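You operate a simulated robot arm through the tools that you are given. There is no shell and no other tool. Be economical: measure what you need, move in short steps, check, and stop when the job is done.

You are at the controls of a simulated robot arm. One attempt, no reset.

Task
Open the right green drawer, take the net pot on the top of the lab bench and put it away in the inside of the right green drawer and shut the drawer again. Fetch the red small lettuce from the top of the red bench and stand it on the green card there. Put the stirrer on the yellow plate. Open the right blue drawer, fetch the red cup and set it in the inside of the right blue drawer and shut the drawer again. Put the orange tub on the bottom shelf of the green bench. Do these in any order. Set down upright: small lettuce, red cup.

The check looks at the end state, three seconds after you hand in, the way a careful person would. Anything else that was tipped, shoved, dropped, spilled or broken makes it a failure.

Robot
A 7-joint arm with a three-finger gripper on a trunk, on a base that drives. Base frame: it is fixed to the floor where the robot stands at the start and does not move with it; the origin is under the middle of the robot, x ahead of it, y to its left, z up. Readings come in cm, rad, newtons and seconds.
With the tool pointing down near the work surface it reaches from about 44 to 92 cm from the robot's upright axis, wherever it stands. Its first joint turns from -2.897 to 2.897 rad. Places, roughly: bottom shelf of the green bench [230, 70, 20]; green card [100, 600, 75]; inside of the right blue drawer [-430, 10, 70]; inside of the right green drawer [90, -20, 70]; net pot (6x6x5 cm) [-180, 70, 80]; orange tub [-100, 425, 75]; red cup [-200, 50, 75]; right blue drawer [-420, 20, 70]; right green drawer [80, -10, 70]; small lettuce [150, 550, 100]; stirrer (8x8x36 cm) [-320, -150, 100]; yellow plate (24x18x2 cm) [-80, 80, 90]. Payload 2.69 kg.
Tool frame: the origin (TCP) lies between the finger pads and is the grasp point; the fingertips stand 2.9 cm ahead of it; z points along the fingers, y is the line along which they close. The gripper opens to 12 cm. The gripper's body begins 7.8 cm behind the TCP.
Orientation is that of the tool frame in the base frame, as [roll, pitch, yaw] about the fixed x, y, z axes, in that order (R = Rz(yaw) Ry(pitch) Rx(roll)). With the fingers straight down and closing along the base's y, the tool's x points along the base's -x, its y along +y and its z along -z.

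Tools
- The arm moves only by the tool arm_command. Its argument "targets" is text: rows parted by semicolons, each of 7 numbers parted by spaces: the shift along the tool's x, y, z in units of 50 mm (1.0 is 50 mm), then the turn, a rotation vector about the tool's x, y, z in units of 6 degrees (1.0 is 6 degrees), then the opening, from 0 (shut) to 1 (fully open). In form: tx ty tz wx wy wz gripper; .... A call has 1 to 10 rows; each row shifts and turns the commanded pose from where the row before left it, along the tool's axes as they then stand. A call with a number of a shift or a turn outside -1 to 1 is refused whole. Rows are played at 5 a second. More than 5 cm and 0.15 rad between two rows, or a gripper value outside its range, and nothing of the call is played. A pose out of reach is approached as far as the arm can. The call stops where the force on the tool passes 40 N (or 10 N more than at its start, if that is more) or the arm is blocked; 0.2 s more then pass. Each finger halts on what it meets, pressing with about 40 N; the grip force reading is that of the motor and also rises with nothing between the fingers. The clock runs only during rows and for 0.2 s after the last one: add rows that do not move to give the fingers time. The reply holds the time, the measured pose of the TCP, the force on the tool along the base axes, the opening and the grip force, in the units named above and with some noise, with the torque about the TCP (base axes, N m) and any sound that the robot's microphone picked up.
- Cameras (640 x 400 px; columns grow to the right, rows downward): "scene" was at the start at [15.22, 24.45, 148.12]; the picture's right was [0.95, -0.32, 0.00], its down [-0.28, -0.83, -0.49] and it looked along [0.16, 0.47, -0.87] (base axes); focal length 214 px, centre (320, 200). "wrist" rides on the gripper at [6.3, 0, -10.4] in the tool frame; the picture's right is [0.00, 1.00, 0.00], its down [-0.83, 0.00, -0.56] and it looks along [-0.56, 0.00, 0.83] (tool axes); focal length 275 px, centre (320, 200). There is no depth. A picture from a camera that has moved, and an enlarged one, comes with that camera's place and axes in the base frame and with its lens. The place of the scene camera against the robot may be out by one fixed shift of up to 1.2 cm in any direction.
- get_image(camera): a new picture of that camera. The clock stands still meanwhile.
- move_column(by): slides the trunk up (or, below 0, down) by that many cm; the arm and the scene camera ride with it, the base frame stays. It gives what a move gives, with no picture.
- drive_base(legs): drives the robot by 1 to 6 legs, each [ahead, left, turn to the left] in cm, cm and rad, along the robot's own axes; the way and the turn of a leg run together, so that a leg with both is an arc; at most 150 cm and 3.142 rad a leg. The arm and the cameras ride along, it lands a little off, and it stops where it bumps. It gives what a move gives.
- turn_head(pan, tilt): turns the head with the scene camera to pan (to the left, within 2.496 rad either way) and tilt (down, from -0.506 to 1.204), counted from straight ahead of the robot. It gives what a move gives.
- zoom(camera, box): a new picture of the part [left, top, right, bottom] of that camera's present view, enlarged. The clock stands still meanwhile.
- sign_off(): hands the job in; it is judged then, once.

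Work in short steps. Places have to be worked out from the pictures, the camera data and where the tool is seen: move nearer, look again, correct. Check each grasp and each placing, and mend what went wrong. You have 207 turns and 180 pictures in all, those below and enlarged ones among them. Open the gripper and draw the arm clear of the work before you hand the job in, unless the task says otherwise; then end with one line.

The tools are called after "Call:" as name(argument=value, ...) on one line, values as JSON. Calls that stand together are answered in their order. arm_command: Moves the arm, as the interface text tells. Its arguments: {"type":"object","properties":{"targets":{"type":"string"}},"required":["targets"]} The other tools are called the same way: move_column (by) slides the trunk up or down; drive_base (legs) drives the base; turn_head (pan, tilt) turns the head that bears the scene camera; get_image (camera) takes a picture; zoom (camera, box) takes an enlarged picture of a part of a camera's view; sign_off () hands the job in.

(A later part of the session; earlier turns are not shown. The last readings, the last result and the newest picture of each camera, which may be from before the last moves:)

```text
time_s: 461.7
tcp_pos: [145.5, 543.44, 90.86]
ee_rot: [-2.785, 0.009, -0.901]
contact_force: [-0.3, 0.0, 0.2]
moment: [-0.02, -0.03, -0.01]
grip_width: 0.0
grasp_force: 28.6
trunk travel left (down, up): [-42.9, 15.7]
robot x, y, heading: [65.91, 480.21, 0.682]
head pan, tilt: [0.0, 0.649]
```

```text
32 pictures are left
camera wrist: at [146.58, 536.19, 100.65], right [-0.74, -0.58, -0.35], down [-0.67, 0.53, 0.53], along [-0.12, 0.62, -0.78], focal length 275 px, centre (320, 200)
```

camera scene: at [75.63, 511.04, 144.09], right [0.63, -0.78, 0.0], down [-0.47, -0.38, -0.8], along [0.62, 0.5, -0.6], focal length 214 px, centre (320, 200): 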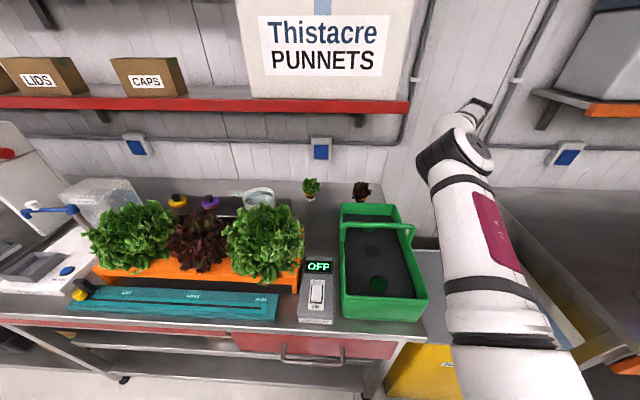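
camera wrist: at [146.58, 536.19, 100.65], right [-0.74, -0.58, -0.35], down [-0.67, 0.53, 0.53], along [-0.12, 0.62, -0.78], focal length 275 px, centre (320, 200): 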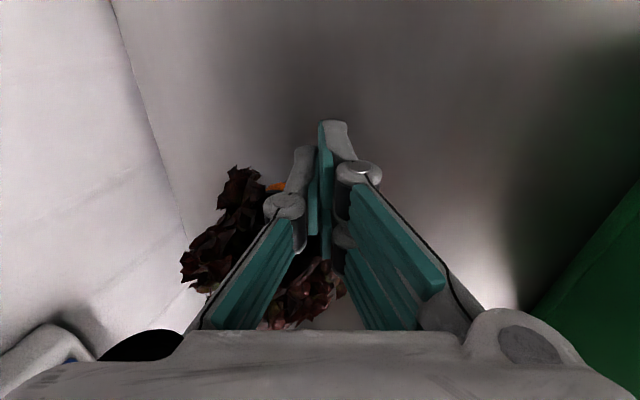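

Missed: the pot slipped aside. Reopen and look.

Call:
arm_command(targets="0 0 0 0 0 0 0.5;0 0 0 0 0 0 0.95;0 0 0 0 0 0 0.95;0 0 0 0 0 0 0.95")

Call:
get_image(camera="wrist")

```text
time_s: 462.7
tcp_pos: [145.45, 543.51, 91.02]
ee_rot: [-2.785, 0.007, -0.903]
contact_force: [0.0, 0.5, -0.1]
moment: [0.0, 0.03, 0.0]
grip_width: 11.38
grasp_force: 0.0
trunk travel left (down, up): [-42.9, 15.7]
robot x, y, heading: [65.98, 479.88, 0.687]
head pan, tilt: [0.0, 0.649]
```

```text
31 pictures are left
camera wrist: at [146.58, 536.19, 100.65], right [-0.74, -0.58, -0.35], down [-0.67, 0.53, 0.53], along [-0.12, 0.62, -0.78], focal length 275 px, centre (320, 200)
```

wrist: 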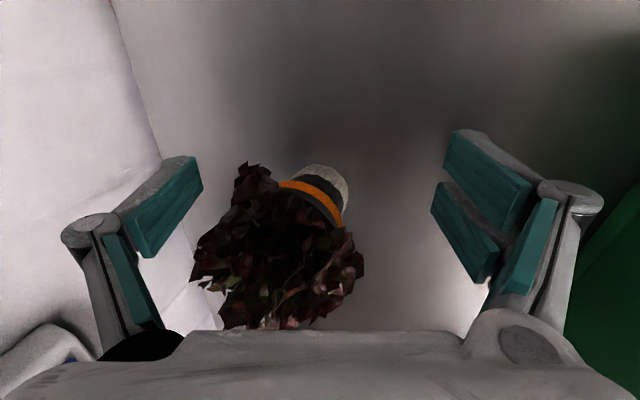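

It still stands, 1.6 cm further left than the fingers. Shift left 2 cm, narrow the opening a bit, lower slightly and close.

Call:
arm_command(targets="-0.2 0 0 0 0 0 0.8;-0.2 0 0 0 0 0 0.65;0 0.04 0.14 0 0 0 0.65;0 0 0 0 0 0 0.5;0 0 0 0 0 0 0.3;0 0 0 0 0 0 0.2;0 0 0 0 0 0 0.2")

Call:
get_image(camera="wrist")

```text
time_s: 464.3
tcp_pos: [144.15, 545.24, 90.13]
ee_rot: [-2.785, 0.008, -0.902]
contact_force: [-0.3, 0.8, 1.0]
moment: [-0.01, -0.02, -0.02]
grip_width: 2.4
grasp_force: 0.1
trunk travel left (down, up): [-42.9, 15.7]
robot x, y, heading: [66.27, 479.55, 0.685]
head pan, tilt: [0.0, 0.649]
```

```text
30 pictures are left
camera wrist: at [145.34, 537.95, 99.89], right [-0.74, -0.58, -0.35], down [-0.67, 0.53, 0.53], along [-0.12, 0.62, -0.78], focal length 275 px, centre (320, 200)
```

wrist: 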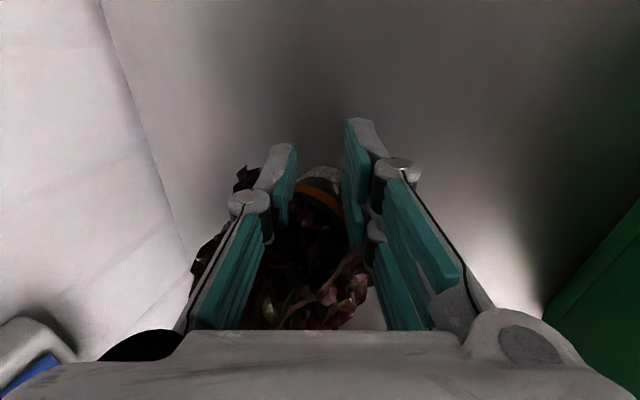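

Fingers seem to close above the pot. Reopen, shift 1 cm left, and lower until the tips touch the bench.

Call:
arm_command(targets="0 0 0 0 0 0 0.5;0 0 0 0 0 0 0.65;-0.2 0 0 0 0 0 0.65;0 0.03 0.1 0 0 0 0.65;0 0.03 0.1 0 0 0 0.65;0 0.03 0.1 0 0 0 0.65;0 0.03 0.1 0 0 0 0.65;0 0.03 0.1 0 0 0 0.65")

Call:
get_image(camera="wrist")

```text
time_s: 466.1
tcp_pos: [143.54, 546.02, 87.56]
ee_rot: [-2.788, 0.009, -0.906]
contact_force: [-3.2, -2.3, 6.8]
moment: [-0.22, 0.22, -0.06]
grip_width: 8.77
grasp_force: 3.1
trunk travel left (down, up): [-42.9, 15.7]
robot x, y, heading: [66.33, 479.72, 0.687]
head pan, tilt: [0.0, 0.649]
```

```text
29 pictures are left
camera wrist: at [144.74, 538.77, 97.13], right [-0.74, -0.58, -0.35], down [-0.67, 0.53, 0.53], along [-0.12, 0.62, -0.78], focal length 275 px, centre (320, 200)
```

wrist: 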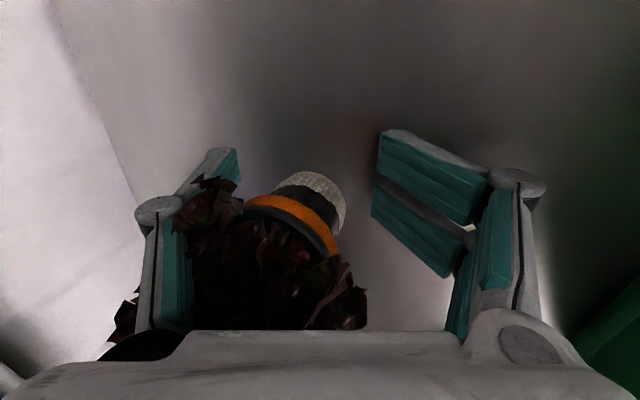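

Now the pot is level with the pads. Lift 0.3 cm and close.

Call:
arm_command(targets="0 0 -0.06 0 0 0 0.6;0 0 0 0 0 0 0.45;0 0 0 0 0 0 0.35;0 0 0 0 0 0 0.2;0 0 0 0 0 0 0.2;0 0 0 0 0 0 0.2")

Call:
get_image(camera="wrist")

```text
time_s: 467.5
tcp_pos: [143.45, 546.16, 87.81]
ee_rot: [-2.785, 0.011, -0.902]
contact_force: [-0.3, 0.4, 5.8]
moment: [-0.07, 0.02, 0.0]
grip_width: 2.51
grasp_force: 0.0
trunk travel left (down, up): [-42.9, 15.7]
robot x, y, heading: [66.25, 480.02, 0.686]
head pan, tilt: [0.0, 0.649]
```

```text
28 pictures are left
camera wrist: at [144.71, 538.83, 97.57], right [-0.73, -0.58, -0.35], down [-0.67, 0.53, 0.53], along [-0.12, 0.62, -0.78], focal length 275 px, centre (320, 200)
```

wrist: 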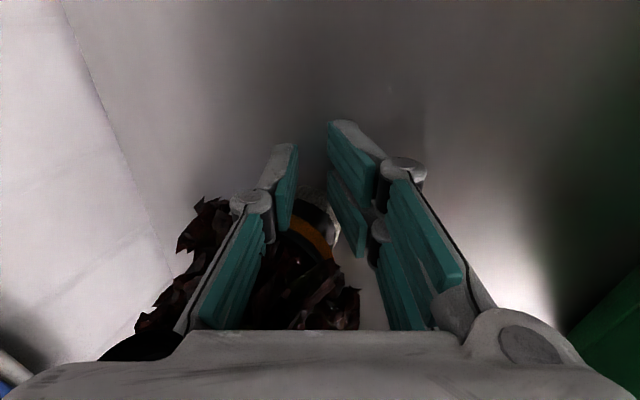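

The pot is still ~2–3 cm further left. Open, move left 2.8 cm and 0.8 cm deeper, close.

Call:
arm_command(targets="0 0 -0.04 0 0 0 0.5;0 0 0 0 0 0 0.65;-0.2 -0.15 0 0 0 0 0.65;-0.2 0 0 0 0 0 0.65;-0.16 0 0 0 0 0 0.65;0 0 0 0 0 0 0.65")

Call:
get_image(camera="wrist")

```text
time_s: 468.9
tcp_pos: [142.33, 548.73, 88.4]
ee_rot: [-2.786, 0.01, -0.904]
contact_force: [0.4, -3.1, 6.7]
moment: [-0.28, 0.13, 0.08]
grip_width: 8.18
grasp_force: 1.1
trunk travel left (down, up): [-42.9, 15.7]
robot x, y, heading: [65.44, 480.17, 0.68]
head pan, tilt: [0.0, 0.649]
```

```text
27 pictures are left
camera wrist: at [143.54, 541.37, 98.13], right [-0.74, -0.58, -0.35], down [-0.67, 0.53, 0.53], along [-0.12, 0.62, -0.78], focal length 275 px, centre (320, 200)
```

wrist: 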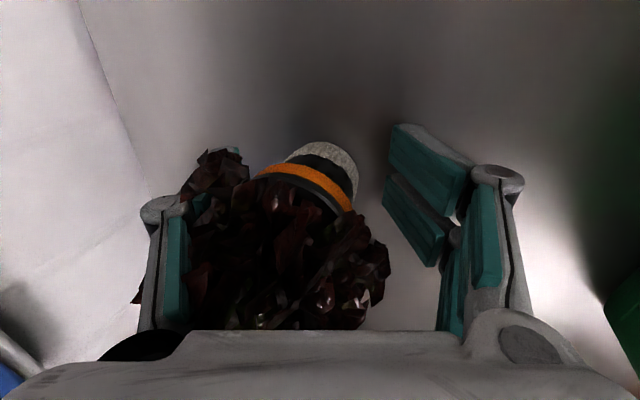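

Now the pot is centred. Close.

Call:
arm_command(targets="0 0 0 0 0 0 0.5;0 0 0 0 0 0 0.4;0 0 0 0 0 0 0.3;0 0 0 0 0 0 0.2;0 0 0 0 0 0 0.2")

Call:
get_image(camera="wrist")

```text
time_s: 470.1
tcp_pos: [142.26, 548.79, 88.53]
ee_rot: [-2.785, 0.009, -0.902]
contact_force: [-7.7, 1.3, 15.0]
moment: [-0.2, 0.4, -0.13]
grip_width: 5.1
grasp_force: 40.2
trunk travel left (down, up): [-42.9, 15.7]
robot x, y, heading: [66.13, 480.15, 0.685]
head pan, tilt: [0.0, 0.649]
```

```text
26 pictures are left
camera wrist: at [143.44, 541.46, 98.18], right [-0.73, -0.58, -0.35], down [-0.67, 0.53, 0.53], along [-0.12, 0.62, -0.77], focal length 275 px, centre (320, 200)
```

wrist: 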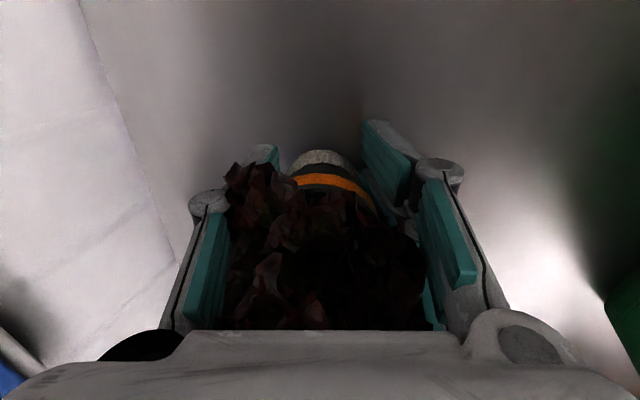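

Gripped (5.1 cm, 40 N). Before lifting, zoom to find the green card behind the rack.

Call:
zoom(camera="scene", box=[150, 160, 330, 260])

```text
3.56 times, centred on (240, 210) of scene
camera zoom: at [75.54, 511.0, 144.11], right [0.63, -0.78, 0.0], down [-0.47, -0.38, -0.8], along [0.62, 0.5, -0.6], focal length 763 px, centre (604, 164)
```

zoom: 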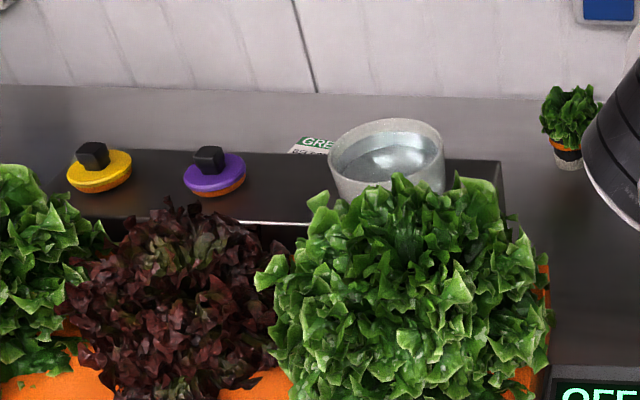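

The card lies behind the bowl near the wall ("GRE…"), ≈(116,595). The shelf above limits height, so I lift a little, tilt the hand to ~45° (so the wrist stays in front of the shelf) and raise.

Call:
arm_command(targets="0 -0.15 -0.35 0 0 0 0.2;0 -0.15 -0.4 0 0 0 0.2;0 0 0 1 0 0 0.2;0 0 0 1 0 0 0.2;0 0 0 1 0 0 0.2;0 0 0 1 0 0 0.2;0 -0.4 -0.4 0 0 0 0.2;0 -0.4 -0.4 0 0 0 0.2;0 -0.4 -0.4 0 0 0 0.2;0 -0.4 -0.35 0 0 0 0.2")

Call:
get_image(camera="wrist")

Call:
get_image(camera="scene")

```text
time_s: 472.3
tcp_pos: [142.75, 548.82, 103.54]
ee_rot: [-2.368, 0.006, -0.904]
contact_force: [-0.1, 0.8, -0.7]
moment: [-0.03, 0.01, 0.02]
grip_width: 5.14
grasp_force: 39.8
trunk travel left (down, up): [-42.9, 15.7]
robot x, y, heading: [66.06, 479.62, 0.682]
head pan, tilt: [0.0, 0.649]
```

```text
24 pictures are left
camera wrist: at [141.03, 539.35, 110.91], right [-0.56, -0.44, -0.7], down [-0.82, 0.41, 0.4], along [0.11, 0.8, -0.59], focal length 275 px, centre (320, 200)
```

wrist: 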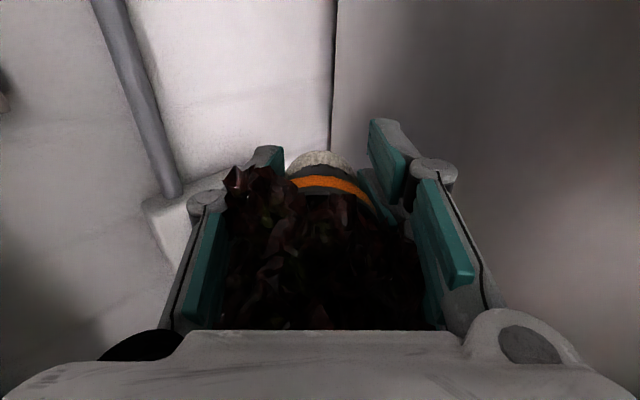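

```text
23 pictures are left
camera scene: at [75.65, 511.05, 144.08], right [0.63, -0.78, 0.0], down [-0.47, -0.38, -0.8], along [0.62, 0.5, -0.6], focal length 214 px, centre (320, 200)
```

scene: 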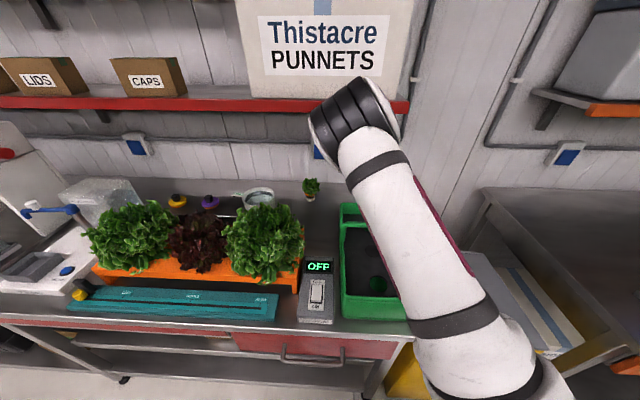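

Lettuce held, hand below/in front of the shelf. Raise 2.5 cm more and strafe left 36 cm.

Call:
arm_command(targets="0 -0.35 -0.35 0 0 0 0.2;0 0 0 0 0 0 0.2")

Call:
drive_base(legs=[[0, 36, 0]])

Call:
get_image(camera="wrist")

```text
time_s: 472.9
tcp_pos: [142.76, 549.04, 106.06]
ee_rot: [-2.368, 0.009, -0.903]
contact_force: [0.3, -0.4, -0.7]
moment: [-0.04, 0.02, 0.02]
grip_width: 5.14
grasp_force: 40.1
trunk travel left (down, up): [-42.9, 15.7]
robot x, y, heading: [65.98, 480.34, 0.687]
head pan, tilt: [0.0, 0.649]
```

```text
time_s: 475.2
tcp_pos: [120.07, 576.98, 106.08]
ee_rot: [-2.368, 0.009, -0.906]
contact_force: [-1.3, 0.2, -0.4]
moment: [0.0, 0.0, 0.0]
grip_width: 5.11
grasp_force: 40.1
trunk travel left (down, up): [-42.9, 15.7]
robot x, y, heading: [43.27, 508.38, 0.68]
head pan, tilt: [0.0, 0.649]
```

```text
22 pictures are left
camera wrist: at [118.27, 567.48, 113.39], right [-0.56, -0.44, -0.7], down [-0.82, 0.41, 0.4], along [0.11, 0.8, -0.59], focal length 275 px, centre (320, 200)
```

wrist: 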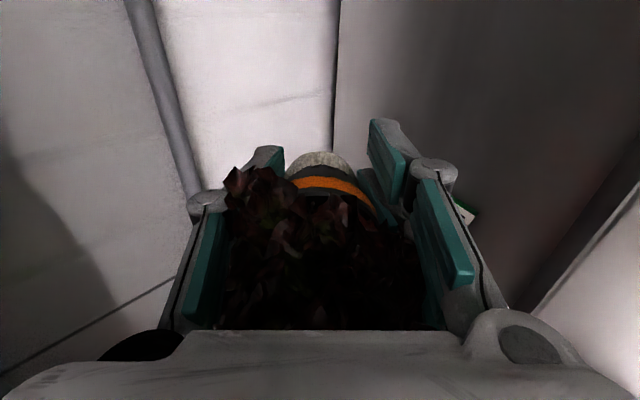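

The card edge shows at (467,212). View it from the scene camera at this new position.

Call:
zoom(camera="scene", box=[180, 140, 380, 265])

```text
3.20 times, centred on (280, 202) of scene
camera zoom: at [52.73, 539.36, 144.09], right [0.63, -0.78, 0.0], down [-0.47, -0.38, -0.8], along [0.62, 0.5, -0.6], focal length 686 px, centre (448, 192)
```

zoom: 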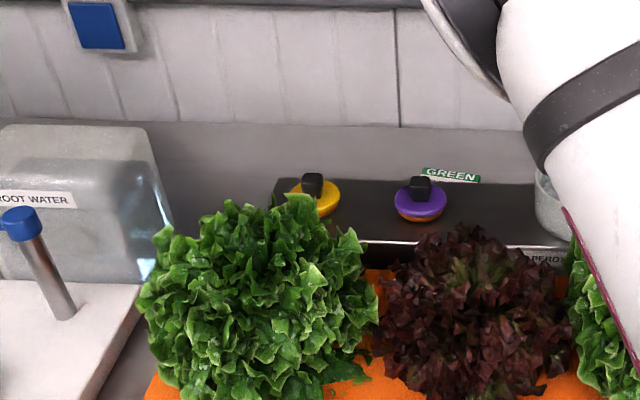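

Card spans about e 376–385, n 458–469, centre ≈(115,588.5). Strafe left 12 cm, lower and restore the 20° tilt so the lettuce is upright.

Call:
drive_base(legs=[[0, 12, 0]])

Call:
arm_command(targets="0 0.2 0.35 0 0 0 0.2;0 0.2 0.4 0 0 0 0.2;0 0.2 0.4 0 0 0 0.2;0 0.2 0.4 0 0 0 0.2;0 0 0 -1 0 0 0.2;0 0 0 -1 0 0 0.2;0 0 0 -1 0 0 0.2;0 0 0 -1 0 0 0.2;0 0 0 0 0 0 0.2")

Call:
get_image(camera="wrist")

```text
time_s: 476.4
tcp_pos: [112.37, 586.48, 106.08]
ee_rot: [-2.367, 0.01, -0.909]
contact_force: [-0.1, 0.0, -0.1]
moment: [-0.02, 0.01, 0.0]
grip_width: 5.11
grasp_force: 40.2
trunk travel left (down, up): [-42.9, 15.7]
robot x, y, heading: [35.59, 517.51, 0.679]
head pan, tilt: [0.0, 0.649]
```

```text
time_s: 478.4
tcp_pos: [114.36, 587.91, 97.64]
ee_rot: [-2.787, 0.007, -0.907]
contact_force: [0.7, -0.6, -0.2]
moment: [-0.01, 0.03, 0.0]
grip_width: 5.11
grasp_force: 39.5
trunk travel left (down, up): [-42.9, 15.7]
robot x, y, heading: [35.29, 518.0, 0.679]
head pan, tilt: [0.0, 0.649]
```

```text
20 pictures are left
camera wrist: at [115.47, 580.75, 107.36], right [-0.74, -0.58, -0.35], down [-0.66, 0.53, 0.53], along [-0.12, 0.62, -0.78], focal length 275 px, centre (320, 200)
```

wrist: 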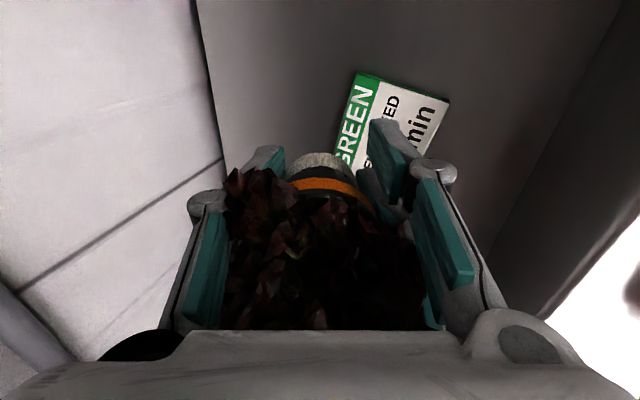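

Card clearly visible now: centre ≈(112,589.5), 8 cm square. Shift 1.5 cm left and 1.6 cm back, then lower.

Call:
arm_command(targets="-0.3 0.3 -0.11 0 0 0 0.2;0 0.17 0.45 0 0 0 0.2;0 0.17 0.45 0 0 0 0.2;0 0.15 0.42 0 0 0 0.2;0 0 0 0 0 0 0.2")

Call:
get_image(camera="wrist")

```text
time_s: 479.6
tcp_pos: [112.01, 588.26, 90.7]
ee_rot: [-2.787, 0.008, -0.906]
contact_force: [0.7, -0.1, -0.2]
moment: [0.0, -0.01, -0.01]
grip_width: 5.14
grasp_force: 39.9
trunk travel left (down, up): [-42.9, 15.7]
robot x, y, heading: [35.16, 517.8, 0.679]
head pan, tilt: [0.0, 0.649]
```

```text
19 pictures are left
camera wrist: at [113.27, 581.06, 100.37], right [-0.74, -0.58, -0.35], down [-0.67, 0.53, 0.53], along [-0.12, 0.62, -0.78], focal length 275 px, centre (320, 200)
```

wrist: 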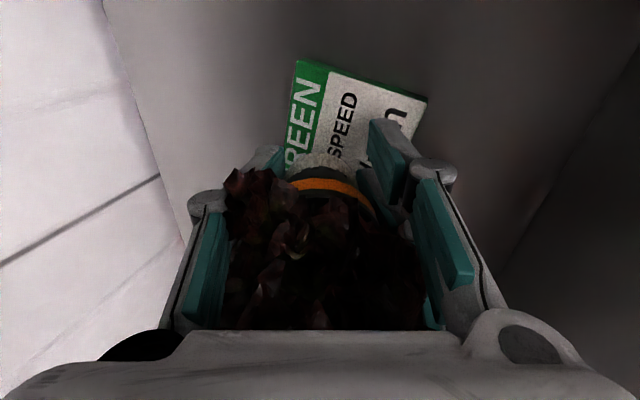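

On target above the card. Lower to contact in small steps.

Call:
arm_command(targets="0 0.04 0.1 0 0 0 0.2;0 0.04 0.1 0 0 0 0.2;0 0.03 0.08 0 0 0 0.2")

Call:
arm_command(targets="0 0.03 0.06 0 0 0 0.2;0 0 0 0 0 0 0.2")

```text
time_s: 480.4
tcp_pos: [112.11, 588.29, 89.51]
ee_rot: [-2.781, 0.008, -0.906]
contact_force: [-4.8, -5.0, 24.8]
moment: [-0.32, 0.49, -0.07]
grip_width: 5.14
grasp_force: 40.3
trunk travel left (down, up): [-42.9, 15.7]
robot x, y, heading: [35.39, 517.91, 0.677]
head pan, tilt: [0.0, 0.649]
```

```text
time_s: 480.9
tcp_pos: [112.19, 588.52, 89.63]
ee_rot: [-2.775, 0.007, -0.905]
contact_force: [-0.3, 0.7, 14.5]
moment: [-0.1, 0.24, 0.01]
grip_width: 5.18
grasp_force: 40.0
trunk travel left (down, up): [-42.9, 15.7]
robot x, y, heading: [35.1, 517.46, 0.679]
head pan, tilt: [0.0, 0.649]
stopped in row 2: the force on the tool passed its limit at 42 N (the readings are from after the stop); the commanded pose is now the measured one
```

Contact. Release and rise vertically, then tilt and withdraw.

Call:
arm_command(targets="0 0 -0.03 0 0 0 0.45;0 0 0 0 0 0 0.6;0 0 0 0 0 0 0.65;0 -0.07 -0.19 0 0 0 0.65;0 -0.14 -0.38 0 0 0 0.65;0 -0.14 -0.38 0 0 0 0.65;0 -0.14 -0.38 0 0 0 0.65;0 -0.1 -0.25 0 0 0 0.65")

Call:
get_image(camera="wrist")

```text
time_s: 482.7
tcp_pos: [112.11, 588.52, 97.98]
ee_rot: [-2.78, 0.009, -0.905]
contact_force: [0.1, -0.3, -0.8]
moment: [0.0, -0.01, -0.01]
grip_width: 7.79
grasp_force: 0.1
trunk travel left (down, up): [-42.9, 15.7]
robot x, y, heading: [35.29, 517.95, 0.676]
head pan, tilt: [0.0, 0.649]
```

```text
18 pictures are left
camera wrist: at [113.26, 581.17, 107.55], right [-0.73, -0.58, -0.35], down [-0.67, 0.53, 0.53], along [-0.12, 0.62, -0.77], focal length 275 px, centre (320, 200)
```

wrist: 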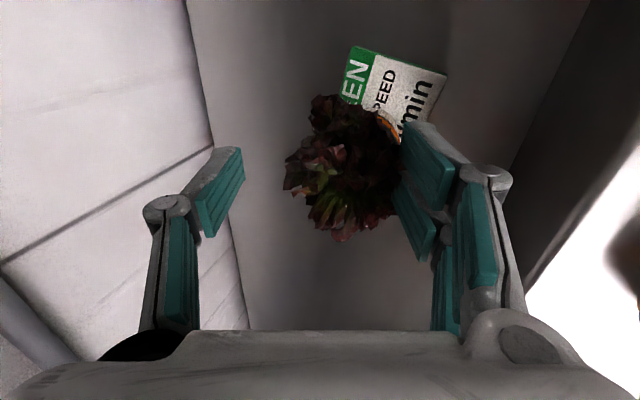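

Lettuce stands upright on the card. Tilt, raise and back off.

Call:
arm_command(targets="0 0 0 1 0 0 0.5;0 0 0 1 0 0 0.4;0 -0.1 -0.1 1 0 0 0.4;0 -0.3 -0.3 1 0 0 0.4;0 -0.5 -0.5 0 0 0 0.4;0 -0.5 -0.5 0 0 0 0.4;0 -0.5 -0.5 0 0 0 0.4;0 -0.3 -0.3 0 0 0 0.4")

Call:
drive_base(legs=[[-45, 0, 0]])

Call:
zoom(camera="scene", box=[200, 120, 440, 270])

```text
time_s: 484.5
tcp_pos: [112.5, 588.46, 113.31]
ee_rot: [-2.36, 0.01, -0.905]
contact_force: [0.0, -0.1, -1.1]
moment: [0.04, -0.01, 0.01]
grip_width: 4.81
grasp_force: 0.1
trunk travel left (down, up): [-42.9, 15.7]
robot x, y, heading: [35.04, 517.55, 0.679]
head pan, tilt: [0.0, 0.649]
```

```text
time_s: 486.4
tcp_pos: [94.7, 570.86, 113.63]
ee_rot: [-2.354, 0.012, -0.924]
contact_force: [0.1, 0.2, 0.3]
moment: [0.03, 0.0, 0.0]
grip_width: 4.82
grasp_force: 0.0
trunk travel left (down, up): [-42.9, 15.7]
robot x, y, heading: [15.86, 501.64, 0.657]
head pan, tilt: [0.0, 0.649]
stopped in leg 1: the robot was blocked; the commanded pose is now the measured one
```

```text
2.67 times, centred on (320, 195) of scene
camera zoom: at [26.57, 532.44, 144.08], right [0.61, -0.79, 0.0], down [-0.48, -0.37, -0.8], along [0.63, 0.49, -0.6], focal length 572 px, centre (320, 213)
```

zoom: 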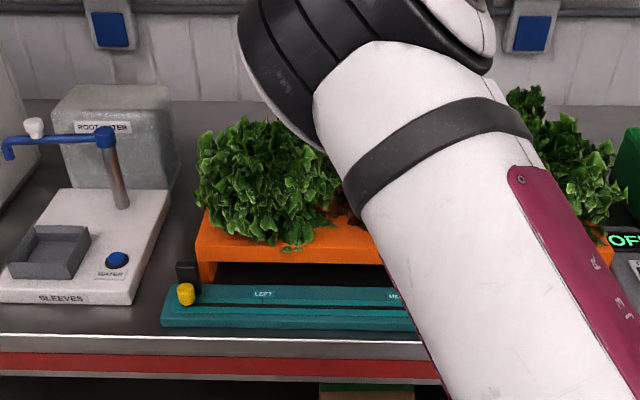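

The base touched the tub table when backing; I go forward/right instead, then retrace the corridor, retracting the arm on the way.

Call:
drive_base(legs=[[6, -45, 0]])

Call:
arm_command(targets="0 0.5 -0.5 -1 0 0 0.6;0 0.55 -0.5 -1 0 0 0.6;0 0.6 -0.45 -1 0 0 0.6;0 0.65 -0.4 -1 0 0 0.6;0 0.7 -0.35 -1 0 0 0.6;0 0.7 -0.3 -1 0 0 0.6;0 0.7 -0.25 -1 0 0 0.6;0 0.7 -0.2 -0.5 0 0 0.6")

Call:
drive_base(legs=[[0, -25, -0.08], [-85, 0, 0], [-60, -25, 0]])

```text
time_s: 489.1
tcp_pos: [127.56, 537.89, 113.59]
ee_rot: [-2.356, 0.012, -0.929]
contact_force: [0.5, 0.3, -0.2]
moment: [0.03, 0.01, 0.0]
grip_width: 4.81
grasp_force: 0.0
trunk travel left (down, up): [-42.9, 15.7]
robot x, y, heading: [48.54, 469.32, 0.652]
head pan, tilt: [0.0, 0.649]
```

```text
time_s: 490.9
tcp_pos: [103.91, 520.07, 116.85]
ee_rot: [3.141, 0.013, -0.928]
contact_force: [0.1, -0.7, -0.6]
moment: [0.0, 0.02, 0.03]
grip_width: 7.22
grasp_force: 0.1
trunk travel left (down, up): [-42.9, 15.7]
robot x, y, heading: [48.73, 469.06, 0.653]
head pan, tilt: [0.0, 0.649]
```

```text
time_s: 500.1
tcp_pos: [12.83, 396.02, 116.93]
ee_rot: [-3.14, 0.012, -1.022]
contact_force: [-0.4, 0.8, -0.1]
moment: [0.02, 0.0, -0.01]
grip_width: 7.22
grasp_force: 0.1
trunk travel left (down, up): [-42.9, 15.7]
robot x, y, heading: [-47.1, 350.25, 0.56]
head pan, tilt: [0.0, 0.649]
```

Turn left to face the tub table, and look.

Call:
drive_base(legs=[[0, 0, 1.6]])

Call:
get_image(camera="wrist")

Call:
get_image(camera="scene")

```text
time_s: 504.4
tcp_pos: [-94.12, 408.7, 116.95]
ee_rot: [-3.141, 0.013, 0.577]
contact_force: [-1.3, -0.8, -0.1]
moment: [-0.02, 0.02, -0.02]
grip_width: 7.21
grasp_force: 0.2
trunk travel left (down, up): [-42.9, 15.7]
robot x, y, heading: [-47.26, 350.39, 2.156]
head pan, tilt: [0.0, 0.649]
```

```text
16 pictures are left
camera wrist: at [-88.75, 412.28, 127.22], right [0.55, -0.84, 0.0], down [-0.69, -0.45, 0.57], along [-0.47, -0.31, -0.82], focal length 275 px, centre (320, 200)
```

wrist: 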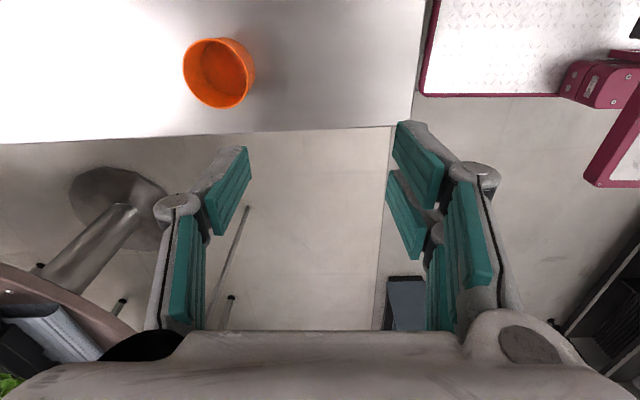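

```text
15 pictures are left
camera scene: at [-77.25, 361.62, 144.09], right [0.83, 0.55, 0.0], down [0.33, -0.5, -0.8], along [-0.44, 0.66, -0.6], focal length 214 px, centre (320, 200)
```

scene: 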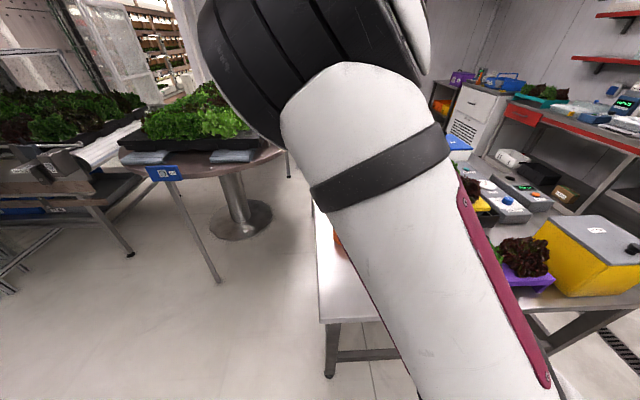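

Table is undisturbed; tub centre ≈(-103.5,420), rim ~11 cm wide, so I'll pinch its right wall with a 45°-tilted hand (so I can later reach onto the low shelf). Rotate and tilt the tool.

Call:
arm_command(targets="0 0 0 0 0 1 0.35;0 0 0 0 0 1 0.35;0 0 0 0 0 1 0.35;0 0 0 0 0 1 0.35;0 0 0 0 0 1 0.35;0 0 0 0 0 1 0.35;0 0 0 0 0 1 0.35;0 0 0 0 0 1 0.35;0 0 0 0 0 1 0.35;0 0 0 0 0 1 0.35")

Call:
arm_command(targets="0 0 0 0 0 1 0.35;0 0 0 0 0 1 0.35;0 0 0 0 0 1 0.35;0 0 0 0 0 1 0.35;0 0 0 0 0 0.9 0.35")

Call:
arm_command(targets="0 -0.2 0 0 -1 0 0.35;0 -0.2 0 0 -1 0 0.35;0 -0.2 0.2 0 -1 0 0.35;0 -0.2 0.3 0 -1 0 0.35;0 0 0.4 0 -1 0 0.35;0 0 0.5 0 -1 0 0.35;0 0 0.5 0 -1 0 0.35;0.1 0 0.5 0 0 0 0.35;0.1 0 0.5 0 0 0 0.35;0.1 0 0.5 0 0 0 0.35")

Call:
get_image(camera="wrist")

```text
time_s: 506.6
tcp_pos: [-94.19, 408.76, 116.82]
ee_rot: [3.132, 0.005, -0.473]
contact_force: [-0.2, -1.3, 0.0]
moment: [0.02, -0.02, 0.01]
grip_width: 4.23
grasp_force: 0.1
trunk travel left (down, up): [-42.9, 15.7]
robot x, y, heading: [-46.95, 350.01, 2.155]
head pan, tilt: [0.0, 0.649]
```

```text
time_s: 507.8
tcp_pos: [-94.27, 408.69, 116.89]
ee_rot: [3.129, 0.001, -0.985]
contact_force: [0.2, -0.6, 0.7]
moment: [0.0, -0.02, -0.02]
grip_width: 4.2
grasp_force: 0.0
trunk travel left (down, up): [-42.9, 15.7]
robot x, y, heading: [-47.03, 350.5, 2.157]
head pan, tilt: [0.0, 0.649]
```

```text
time_s: 510.0
tcp_pos: [-95.68, 417.6, 101.97]
ee_rot: [3.127, 0.734, -0.994]
contact_force: [-0.5, -0.2, 0.1]
moment: [0.03, 0.03, 0.0]
grip_width: 4.2
grasp_force: 0.0
trunk travel left (down, up): [-42.9, 15.7]
robot x, y, heading: [-46.92, 349.91, 2.157]
head pan, tilt: [0.0, 0.649]
```

```text
14 pictures are left
camera wrist: at [-89.0, 407.94, 105.38], right [-0.83, -0.56, 0.01], down [-0.13, 0.21, 0.97], along [-0.54, 0.8, -0.24], focal length 275 px, centre (320, 200)
```

wrist: 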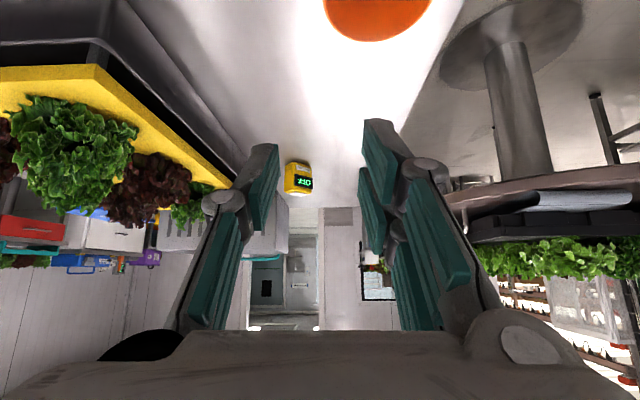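

Tub rim ≈ z 80, centre ≈(-105,421.5); aim at its right wall (-100.5,424.5). Advance and descend to z≈88, then look.

Call:
arm_command(targets="0.12 0.01 0.64 0 0 0 0.4;0.12 0.01 0.64 0 0 0 0.4;0.12 0.01 0.64 0 0 0 0.4;0.12 0.01 0.64 0 0 0 0.4;0.12 0 0.64 0 0 0 0.4;0 0 0 0 0 0 0.4")

Call:
get_image(camera="wrist")

```text
time_s: 511.4
tcp_pos: [-100.32, 424.56, 88.09]
ee_rot: [3.126, 0.732, -0.995]
contact_force: [-1.1, 0.4, 0.4]
moment: [0.02, 0.03, -0.02]
grip_width: 4.79
grasp_force: 0.2
trunk travel left (down, up): [-42.9, 15.7]
robot x, y, heading: [-46.95, 350.1, 2.156]
head pan, tilt: [0.0, 0.649]
```

```text
13 pictures are left
camera wrist: at [-93.87, 414.91, 91.49], right [-0.83, -0.56, 0.01], down [-0.13, 0.21, 0.97], along [-0.54, 0.8, -0.25], focal length 275 px, centre (320, 200)
```

wrist: 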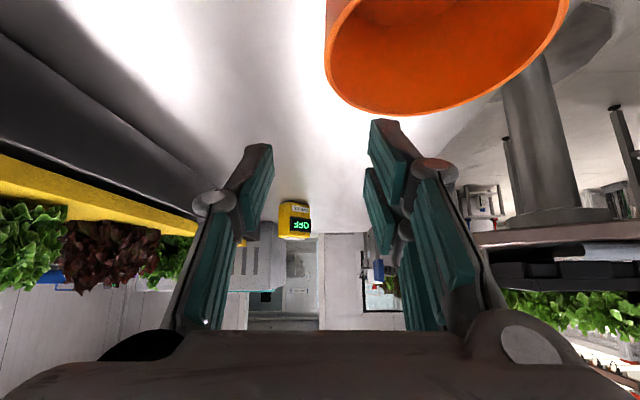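

Right wall at (-100,423.3), rim z≈81.5. Descend onto it and close.

Call:
arm_command(targets="0.4 0.08 0.33 0 0 0 0.4;0.4 0 0.33 0 0 0 0.4;0.4 0 0.32 0 0 0 0.4;0 0 0 0 0 0 0.4;0 0 0 0 0 0 0.2;0 0 0 0 0 0 0;0 0 0 0 0 0 0;0 0 0 0 0 0 0")

Call:
get_image(camera="wrist")

```text
time_s: 513.2
tcp_pos: [-100.13, 423.32, 80.47]
ee_rot: [3.126, 0.734, -0.994]
contact_force: [2.6, -3.5, 8.6]
moment: [-0.62, 0.4, 0.29]
grip_width: 2.23
grasp_force: 40.0
trunk travel left (down, up): [-42.9, 15.7]
robot x, y, heading: [-46.67, 350.11, 2.154]
head pan, tilt: [0.0, 0.649]
```

```text
12 pictures are left
camera wrist: at [-93.62, 413.66, 83.88], right [-0.83, -0.56, 0.01], down [-0.13, 0.21, 0.97], along [-0.54, 0.8, -0.24], focal length 275 px, centre (320, 200)
```

wrist: 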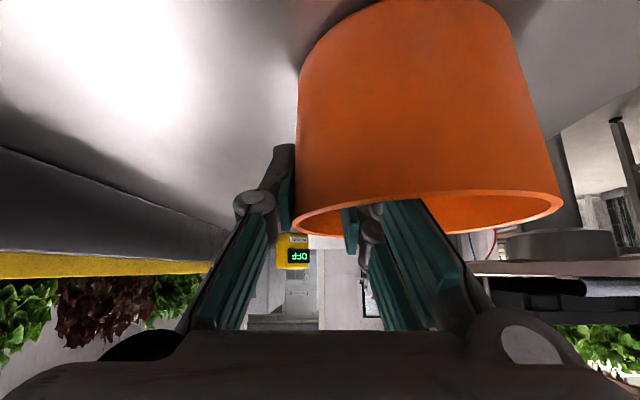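

Pinched (2.2 cm, 40 N). Lift.

Call:
arm_command(targets="-0.12 0 -0.13 0 0 0 0;-0.25 0 -0.28 0 0 0 0;-0.35 0 -0.4 0 0 0 0;-0.4 0 -0.45 0 0 0 0;-0.4 0 -0.45 0 0 0 0;-0.4 0 -0.45 0 0 0 0;-0.4 0 -0.45 0 0 0 0;-0.3 0 -0.3 0 0 0 0")

Call:
get_image(camera="wrist")

```text
time_s: 515.0
tcp_pos: [-99.86, 423.1, 99.93]
ee_rot: [3.126, 0.733, -0.994]
contact_force: [-0.2, 0.3, -0.8]
moment: [-0.03, -0.03, -0.01]
grip_width: 2.08
grasp_force: 39.9
trunk travel left (down, up): [-42.9, 15.7]
robot x, y, heading: [-47.1, 350.15, 2.154]
head pan, tilt: [0.0, 0.649]
```

```text
11 pictures are left
camera wrist: at [-93.4, 413.55, 103.36], right [-0.83, -0.56, 0.01], down [-0.13, 0.21, 0.97], along [-0.54, 0.8, -0.25], focal length 275 px, centre (320, 200)
```

wrist: 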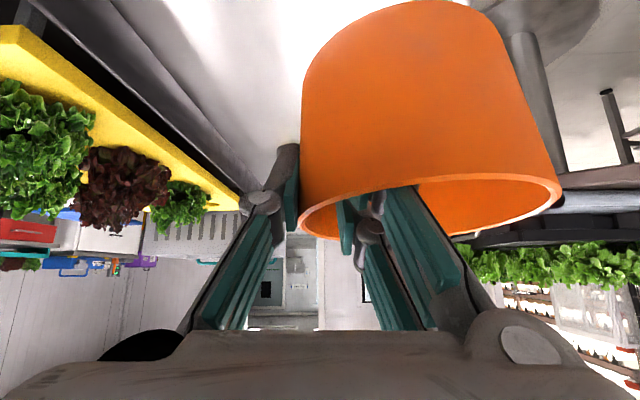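

Held level. Retract the arm, drive back down the corridor, and turn to face the green bench.

Call:
arm_command(targets="0.45 0 -0.4 0 0 0 0;0.45 0 -0.4 0 0 0 0;0.45 0 -0.4 0 0 0 0;0.45 0 -0.4 0 0 0 0;0.45 0 -0.4 0 0 0 0;0.45 0 -0.4 0 0 0 0;0.45 0 -0.4 0 0 0 0;0.45 0 -0.4 0 0 0 0")

Call:
drive_base(legs=[[-140, -10, 0], [-120, -16, 0], [0, 0, -3.1]])

Call:
turn_head(pan=0.3, tilt=0.7)

Call:
get_image(camera="scene")

```text
time_s: 516.8
tcp_pos: [-88.75, 405.84, 100.28]
ee_rot: [3.125, 0.733, -0.996]
contact_force: [-0.6, 0.0, -0.4]
moment: [-0.01, -0.01, 0.0]
grip_width: 2.02
grasp_force: 40.2
out of reach, approached as far as the arm can: row 7, 8
trunk travel left (down, up): [-42.9, 15.7]
robot x, y, heading: [-46.84, 349.95, 2.159]
head pan, tilt: [0.0, 0.649]
```

```text
time_s: 532.7
tcp_pos: [139.75, 205.06, 100.73]
ee_rot: [3.119, 0.745, -1.999]
contact_force: [-1.8, 1.0, 0.0]
moment: [0.05, 0.06, 0.01]
grip_width: 1.76
grasp_force: 40.4
trunk travel left (down, up): [-42.9, 15.7]
robot x, y, heading: [114.61, 140.11, 1.125]
head pan, tilt: [0.0, 0.649]
stopped in leg 3: the force on the tool passed its limit at 75 N (the readings are from after the stop); the commanded pose is now the measured one
```

```text
time_s: 533.5
tcp_pos: [139.66, 205.2, 100.92]
ee_rot: [3.119, 0.743, -1.999]
contact_force: [-5.7, 3.2, 1.8]
moment: [0.08, 0.13, 0.03]
grip_width: 1.73
grasp_force: 40.1
trunk travel left (down, up): [-42.9, 15.7]
robot x, y, heading: [114.8, 140.11, 1.123]
head pan, tilt: [0.3, 0.7]
```

```text
10 pictures are left
camera scene: at [107.24, 172.22, 143.65], right [0.99, -0.14, 0.0], down [-0.09, -0.64, -0.76], along [0.11, 0.76, -0.64], focal length 214 px, centre (320, 200)
```

scene: 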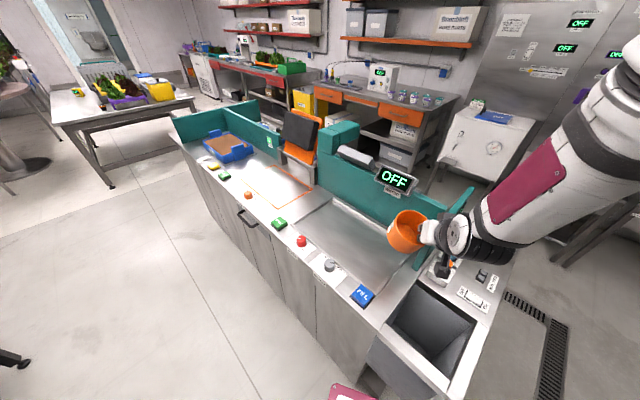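

The tub touched the teal guard while turning. I turn back slightly, raise trunk and arm for clearance, reposition away from the counter, then complete the turn.

Call:
drive_base(legs=[[0, 0, 0.3]])

Call:
move_column(by=15)

Call:
arm_command(targets="-0.36 0 -0.4 0 0 0 0;-0.36 0 -0.4 0 0 0 0;-0.36 0 -0.4 0 0 0 0")

Call:
get_image(camera="wrist")

```text
time_s: 534.9
tcp_pos: [119.14, 209.5, 100.71]
ee_rot: [3.12, 0.744, -1.698]
contact_force: [-0.2, -0.9, -0.1]
moment: [-0.01, -0.03, -0.02]
grip_width: 1.7
grasp_force: 40.1
trunk travel left (down, up): [-42.9, 15.7]
robot x, y, heading: [114.28, 139.65, 1.429]
head pan, tilt: [0.3, 0.7]
```

```text
time_s: 536.6
tcp_pos: [119.19, 209.78, 115.62]
ee_rot: [3.118, 0.747, -1.698]
contact_force: [1.1, -0.3, -0.5]
moment: [0.0, -0.04, 0.02]
grip_width: 1.67
grasp_force: 39.7
trunk travel left (down, up): [-57.9, 0.7]
robot x, y, heading: [114.53, 139.86, 1.424]
head pan, tilt: [0.3, 0.7]
```

```text
time_s: 537.4
tcp_pos: [119.31, 209.38, 123.82]
ee_rot: [3.118, 0.745, -1.698]
contact_force: [-0.5, 0.5, -0.8]
moment: [0.0, -0.05, 0.01]
grip_width: 1.68
grasp_force: 40.1
trunk travel left (down, up): [-57.9, 0.7]
robot x, y, heading: [114.27, 139.89, 1.428]
head pan, tilt: [0.3, 0.7]
```

```text
9 pictures are left
camera wrist: at [118.19, 197.8, 127.08], right [-0.99, 0.11, 0.01], down [0.04, 0.23, 0.97], along [0.1, 0.97, -0.23], focal length 275 px, centre (320, 200)
```

wrist: 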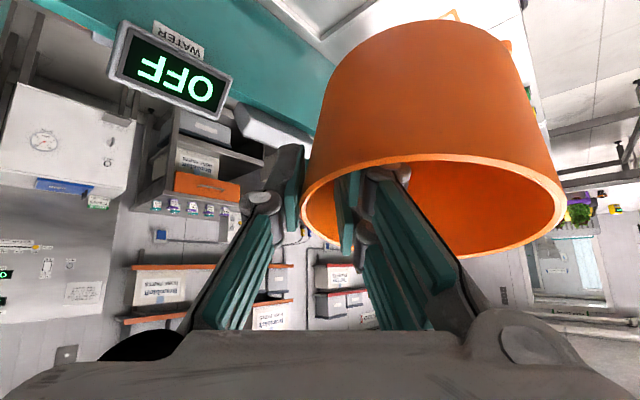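

Tub slightly rotated in the pinch but held. Reposition and complete the turn toward the green bench.

Call:
drive_base(legs=[[-28, -16, 0], [0, 0, -2.37]])

Call:
turn_head(pan=0.6, tilt=0.75)

Call:
get_image(camera="scene")

```text
time_s: 545.1
tcp_pos: [172.04, 56.48, 123.75]
ee_rot: [3.118, 0.745, 2.223]
contact_force: [0.6, -0.8, -0.2]
moment: [-0.06, 0.04, 0.04]
grip_width: 1.56
grasp_force: 40.3
trunk travel left (down, up): [-57.9, 0.7]
robot x, y, heading: [126.41, 108.95, -0.931]
head pan, tilt: [0.3, 0.7]
```

```text
time_s: 545.9
tcp_pos: [172.16, 56.49, 123.69]
ee_rot: [3.119, 0.746, 2.225]
contact_force: [-0.6, 1.3, -1.2]
moment: [0.01, -0.01, 0.0]
grip_width: 1.53
grasp_force: 40.1
trunk travel left (down, up): [-57.9, 0.7]
robot x, y, heading: [126.03, 109.44, -0.936]
head pan, tilt: [0.6, 0.75]
```

```text
8 pictures are left
camera scene: at [151.94, 114.41, 158.24], right [-0.33, -0.95, 0.0], down [-0.64, 0.22, -0.73], along [0.69, -0.24, -0.68], focal length 214 px, centre (320, 200)
```

scene: 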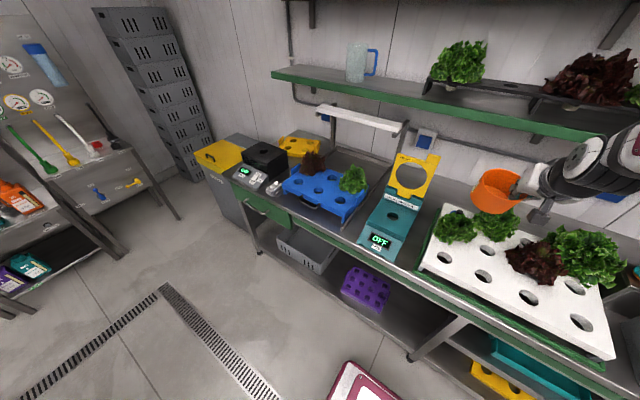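

Free gap on the bottom shelf between the mid leg and the purple tray; tub centre target ≈(179.5,49). Back off 17 cm, then lower trunk so I can slide the tub in from the front.

Call:
drive_base(legs=[[-17, -3.8, 0]])

Call:
move_column(by=-54)

Call:
arm_command(targets="0.36 0 0.4 0 0 0 0;0.4 0 0.45 0 0 0 0;0.4 0 0.45 0 0 0 0;0.4 0 0.45 0 0 0 0;0.4 0 0.45 0 0 0 0;0.4 0 0.45 0 0 0 0;0.4 0 0.45 0 0 0 0")

Call:
get_image(camera="scene")

```text
time_s: 547.4
tcp_pos: [158.75, 67.74, 123.71]
ee_rot: [3.119, 0.744, 2.226]
contact_force: [0.9, -0.3, -0.7]
moment: [-0.02, 0.0, 0.05]
grip_width: 1.51
grasp_force: 39.1
trunk travel left (down, up): [-57.9, 0.7]
robot x, y, heading: [113.06, 120.78, -0.935]
head pan, tilt: [0.6, 0.75]
```

```text
refused: -54 is not a number from -40 to 40
```

```text
time_s: 549.0
tcp_pos: [159.5, 67.68, 102.97]
ee_rot: [3.118, 0.748, 2.224]
contact_force: [-1.1, 0.4, 0.6]
moment: [-0.02, 0.05, -0.02]
grip_width: 1.52
grasp_force: 39.8
trunk travel left (down, up): [-57.9, 0.7]
robot x, y, heading: [113.12, 120.49, -0.935]
head pan, tilt: [0.6, 0.75]
```

```text
7 pictures are left
camera scene: at [138.79, 125.74, 158.24], right [-0.33, -0.94, 0.0], down [-0.64, 0.22, -0.73], along [0.69, -0.24, -0.68], focal length 214 px, centre (320, 200)
```

scene: 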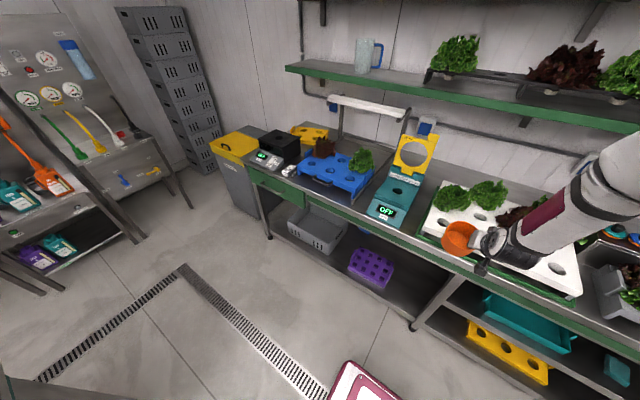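

Position looks right (tub ~15 cm outside the bench front, lateral between leg and purple tray). Lower the trunk in two steps.

Call:
move_column(by=-40)

Call:
move_column(by=-15)

Call:
arm_command(targets="0.35 0 0.4 0 0 0 0;0.35 0 0.4 0 0 0 0;0.35 0 0.4 0 0 0 0;0.35 0 0.4 0 0 0 0;0.2 0 0.2 0 0 0 0")

Call:
get_image(camera="wrist")

```text
time_s: 552.9
tcp_pos: [164.81, 60.23, 62.94]
ee_rot: [3.12, 0.746, 2.224]
contact_force: [0.5, -0.2, -0.8]
moment: [0.0, 0.01, 0.04]
grip_width: 1.43
grasp_force: 39.3
trunk travel left (down, up): [-17.9, 40.7]
robot x, y, heading: [113.31, 120.61, -0.939]
head pan, tilt: [0.6, 0.75]
```

```text
time_s: 554.6
tcp_pos: [165.34, 59.68, 47.91]
ee_rot: [3.119, 0.744, 2.224]
contact_force: [-0.6, -0.9, -0.9]
moment: [0.0, 0.01, 0.04]
grip_width: 1.46
grasp_force: 38.7
trunk travel left (down, up): [-2.9, 55.7]
robot x, y, heading: [113.06, 120.59, -0.93]
head pan, tilt: [0.6, 0.75]
```

```text
time_s: 555.8
tcp_pos: [166.08, 59.07, 37.3]
ee_rot: [3.117, 0.771, 2.222]
contact_force: [-0.1, -0.6, -0.3]
moment: [-0.08, -0.02, -0.03]
grip_width: 1.47
grasp_force: 38.9
trunk travel left (down, up): [-2.9, 55.7]
robot x, y, heading: [113.18, 120.93, -0.935]
head pan, tilt: [0.6, 0.75]
```

```text
6 pictures are left
camera wrist: at [158.68, 68.26, 40.4], right [0.78, 0.62, 0.01], down [0.12, -0.17, 0.98], along [0.61, -0.76, -0.21], focal length 275 px, centre (320, 200)
```

wrist: 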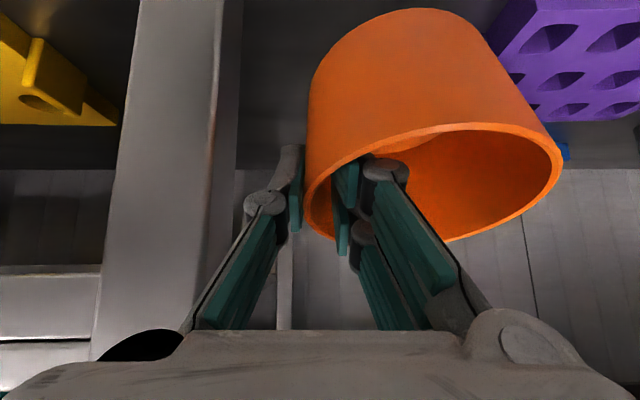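

Tub hangs between leg and purple tray, slightly sagged. Shift 3 cm left and drive in 12.5 cm.

Call:
arm_command(targets="0 0.3 0 0 0 0 0;0 0.3 0 0 0 0 0")

Call:
drive_base(legs=[[12.5, 0, 0]])

Call:
get_image(camera="wrist")

```text
time_s: 556.4
tcp_pos: [167.74, 60.94, 37.12]
ee_rot: [3.115, 0.76, 2.21]
contact_force: [-1.1, -0.6, -0.5]
moment: [0.01, 0.02, 0.02]
grip_width: 1.44
grasp_force: 38.6
trunk travel left (down, up): [-2.9, 55.7]
robot x, y, heading: [112.87, 120.79, -0.939]
head pan, tilt: [0.6, 0.75]
```

```text
time_s: 557.3
tcp_pos: [169.83, 60.18, 38.81]
ee_rot: [3.106, 0.785, 2.226]
contact_force: [-0.7, -0.2, -0.5]
moment: [-0.04, 0.01, 0.0]
grip_width: 1.46
grasp_force: 39.2
trunk travel left (down, up): [-2.9, 55.7]
robot x, y, heading: [113.63, 119.25, -0.94]
head pan, tilt: [0.6, 0.75]
stopped in leg 1: the robot was blocked; the commanded pose is now the measured one
```

```text
5 pictures are left
camera wrist: at [162.31, 69.16, 41.7], right [0.78, 0.63, 0.02], down [0.11, -0.17, 0.98], along [0.62, -0.76, -0.2], focal length 275 px, centre (320, 200)
```

wrist: 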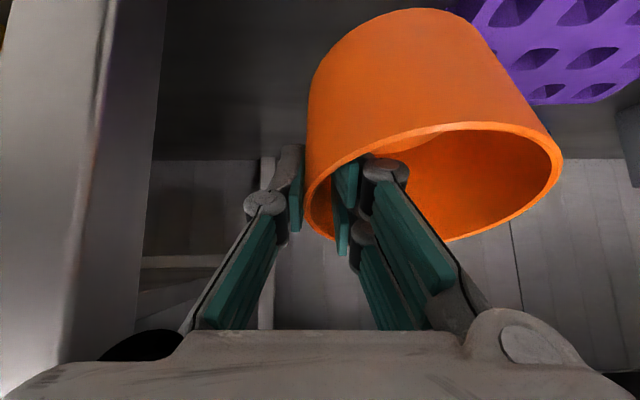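

The robot was blocked early; look from the scene camera at what touches.

Call:
turn_head(pan=0.45, tilt=0.6)

Call:
get_image(camera="scene")

```text
time_s: 558.0
tcp_pos: [169.74, 60.16, 38.85]
ee_rot: [3.108, 0.779, 2.226]
contact_force: [-0.3, 2.0, -0.3]
moment: [-0.08, 0.0, 0.01]
grip_width: 1.42
grasp_force: 38.8
trunk travel left (down, up): [-2.9, 55.7]
robot x, y, heading: [114.45, 119.17, -0.939]
head pan, tilt: [0.45, 0.6]
```

```text
4 pictures are left
camera scene: at [154.9, 102.03, 104.87], right [-0.47, -0.88, 0.0], down [-0.49, 0.26, -0.83], along [0.73, -0.39, -0.56], focal length 214 px, centre (320, 200)
```

scene: 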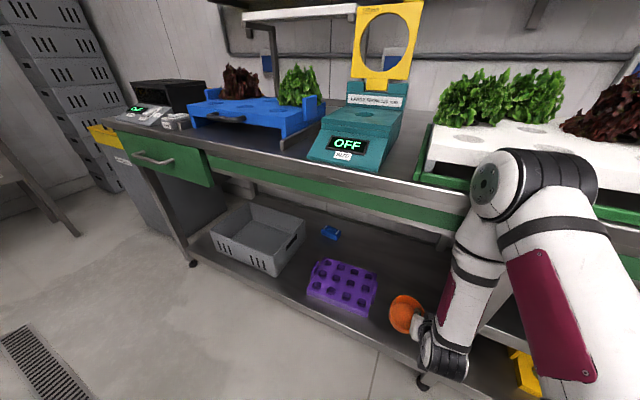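

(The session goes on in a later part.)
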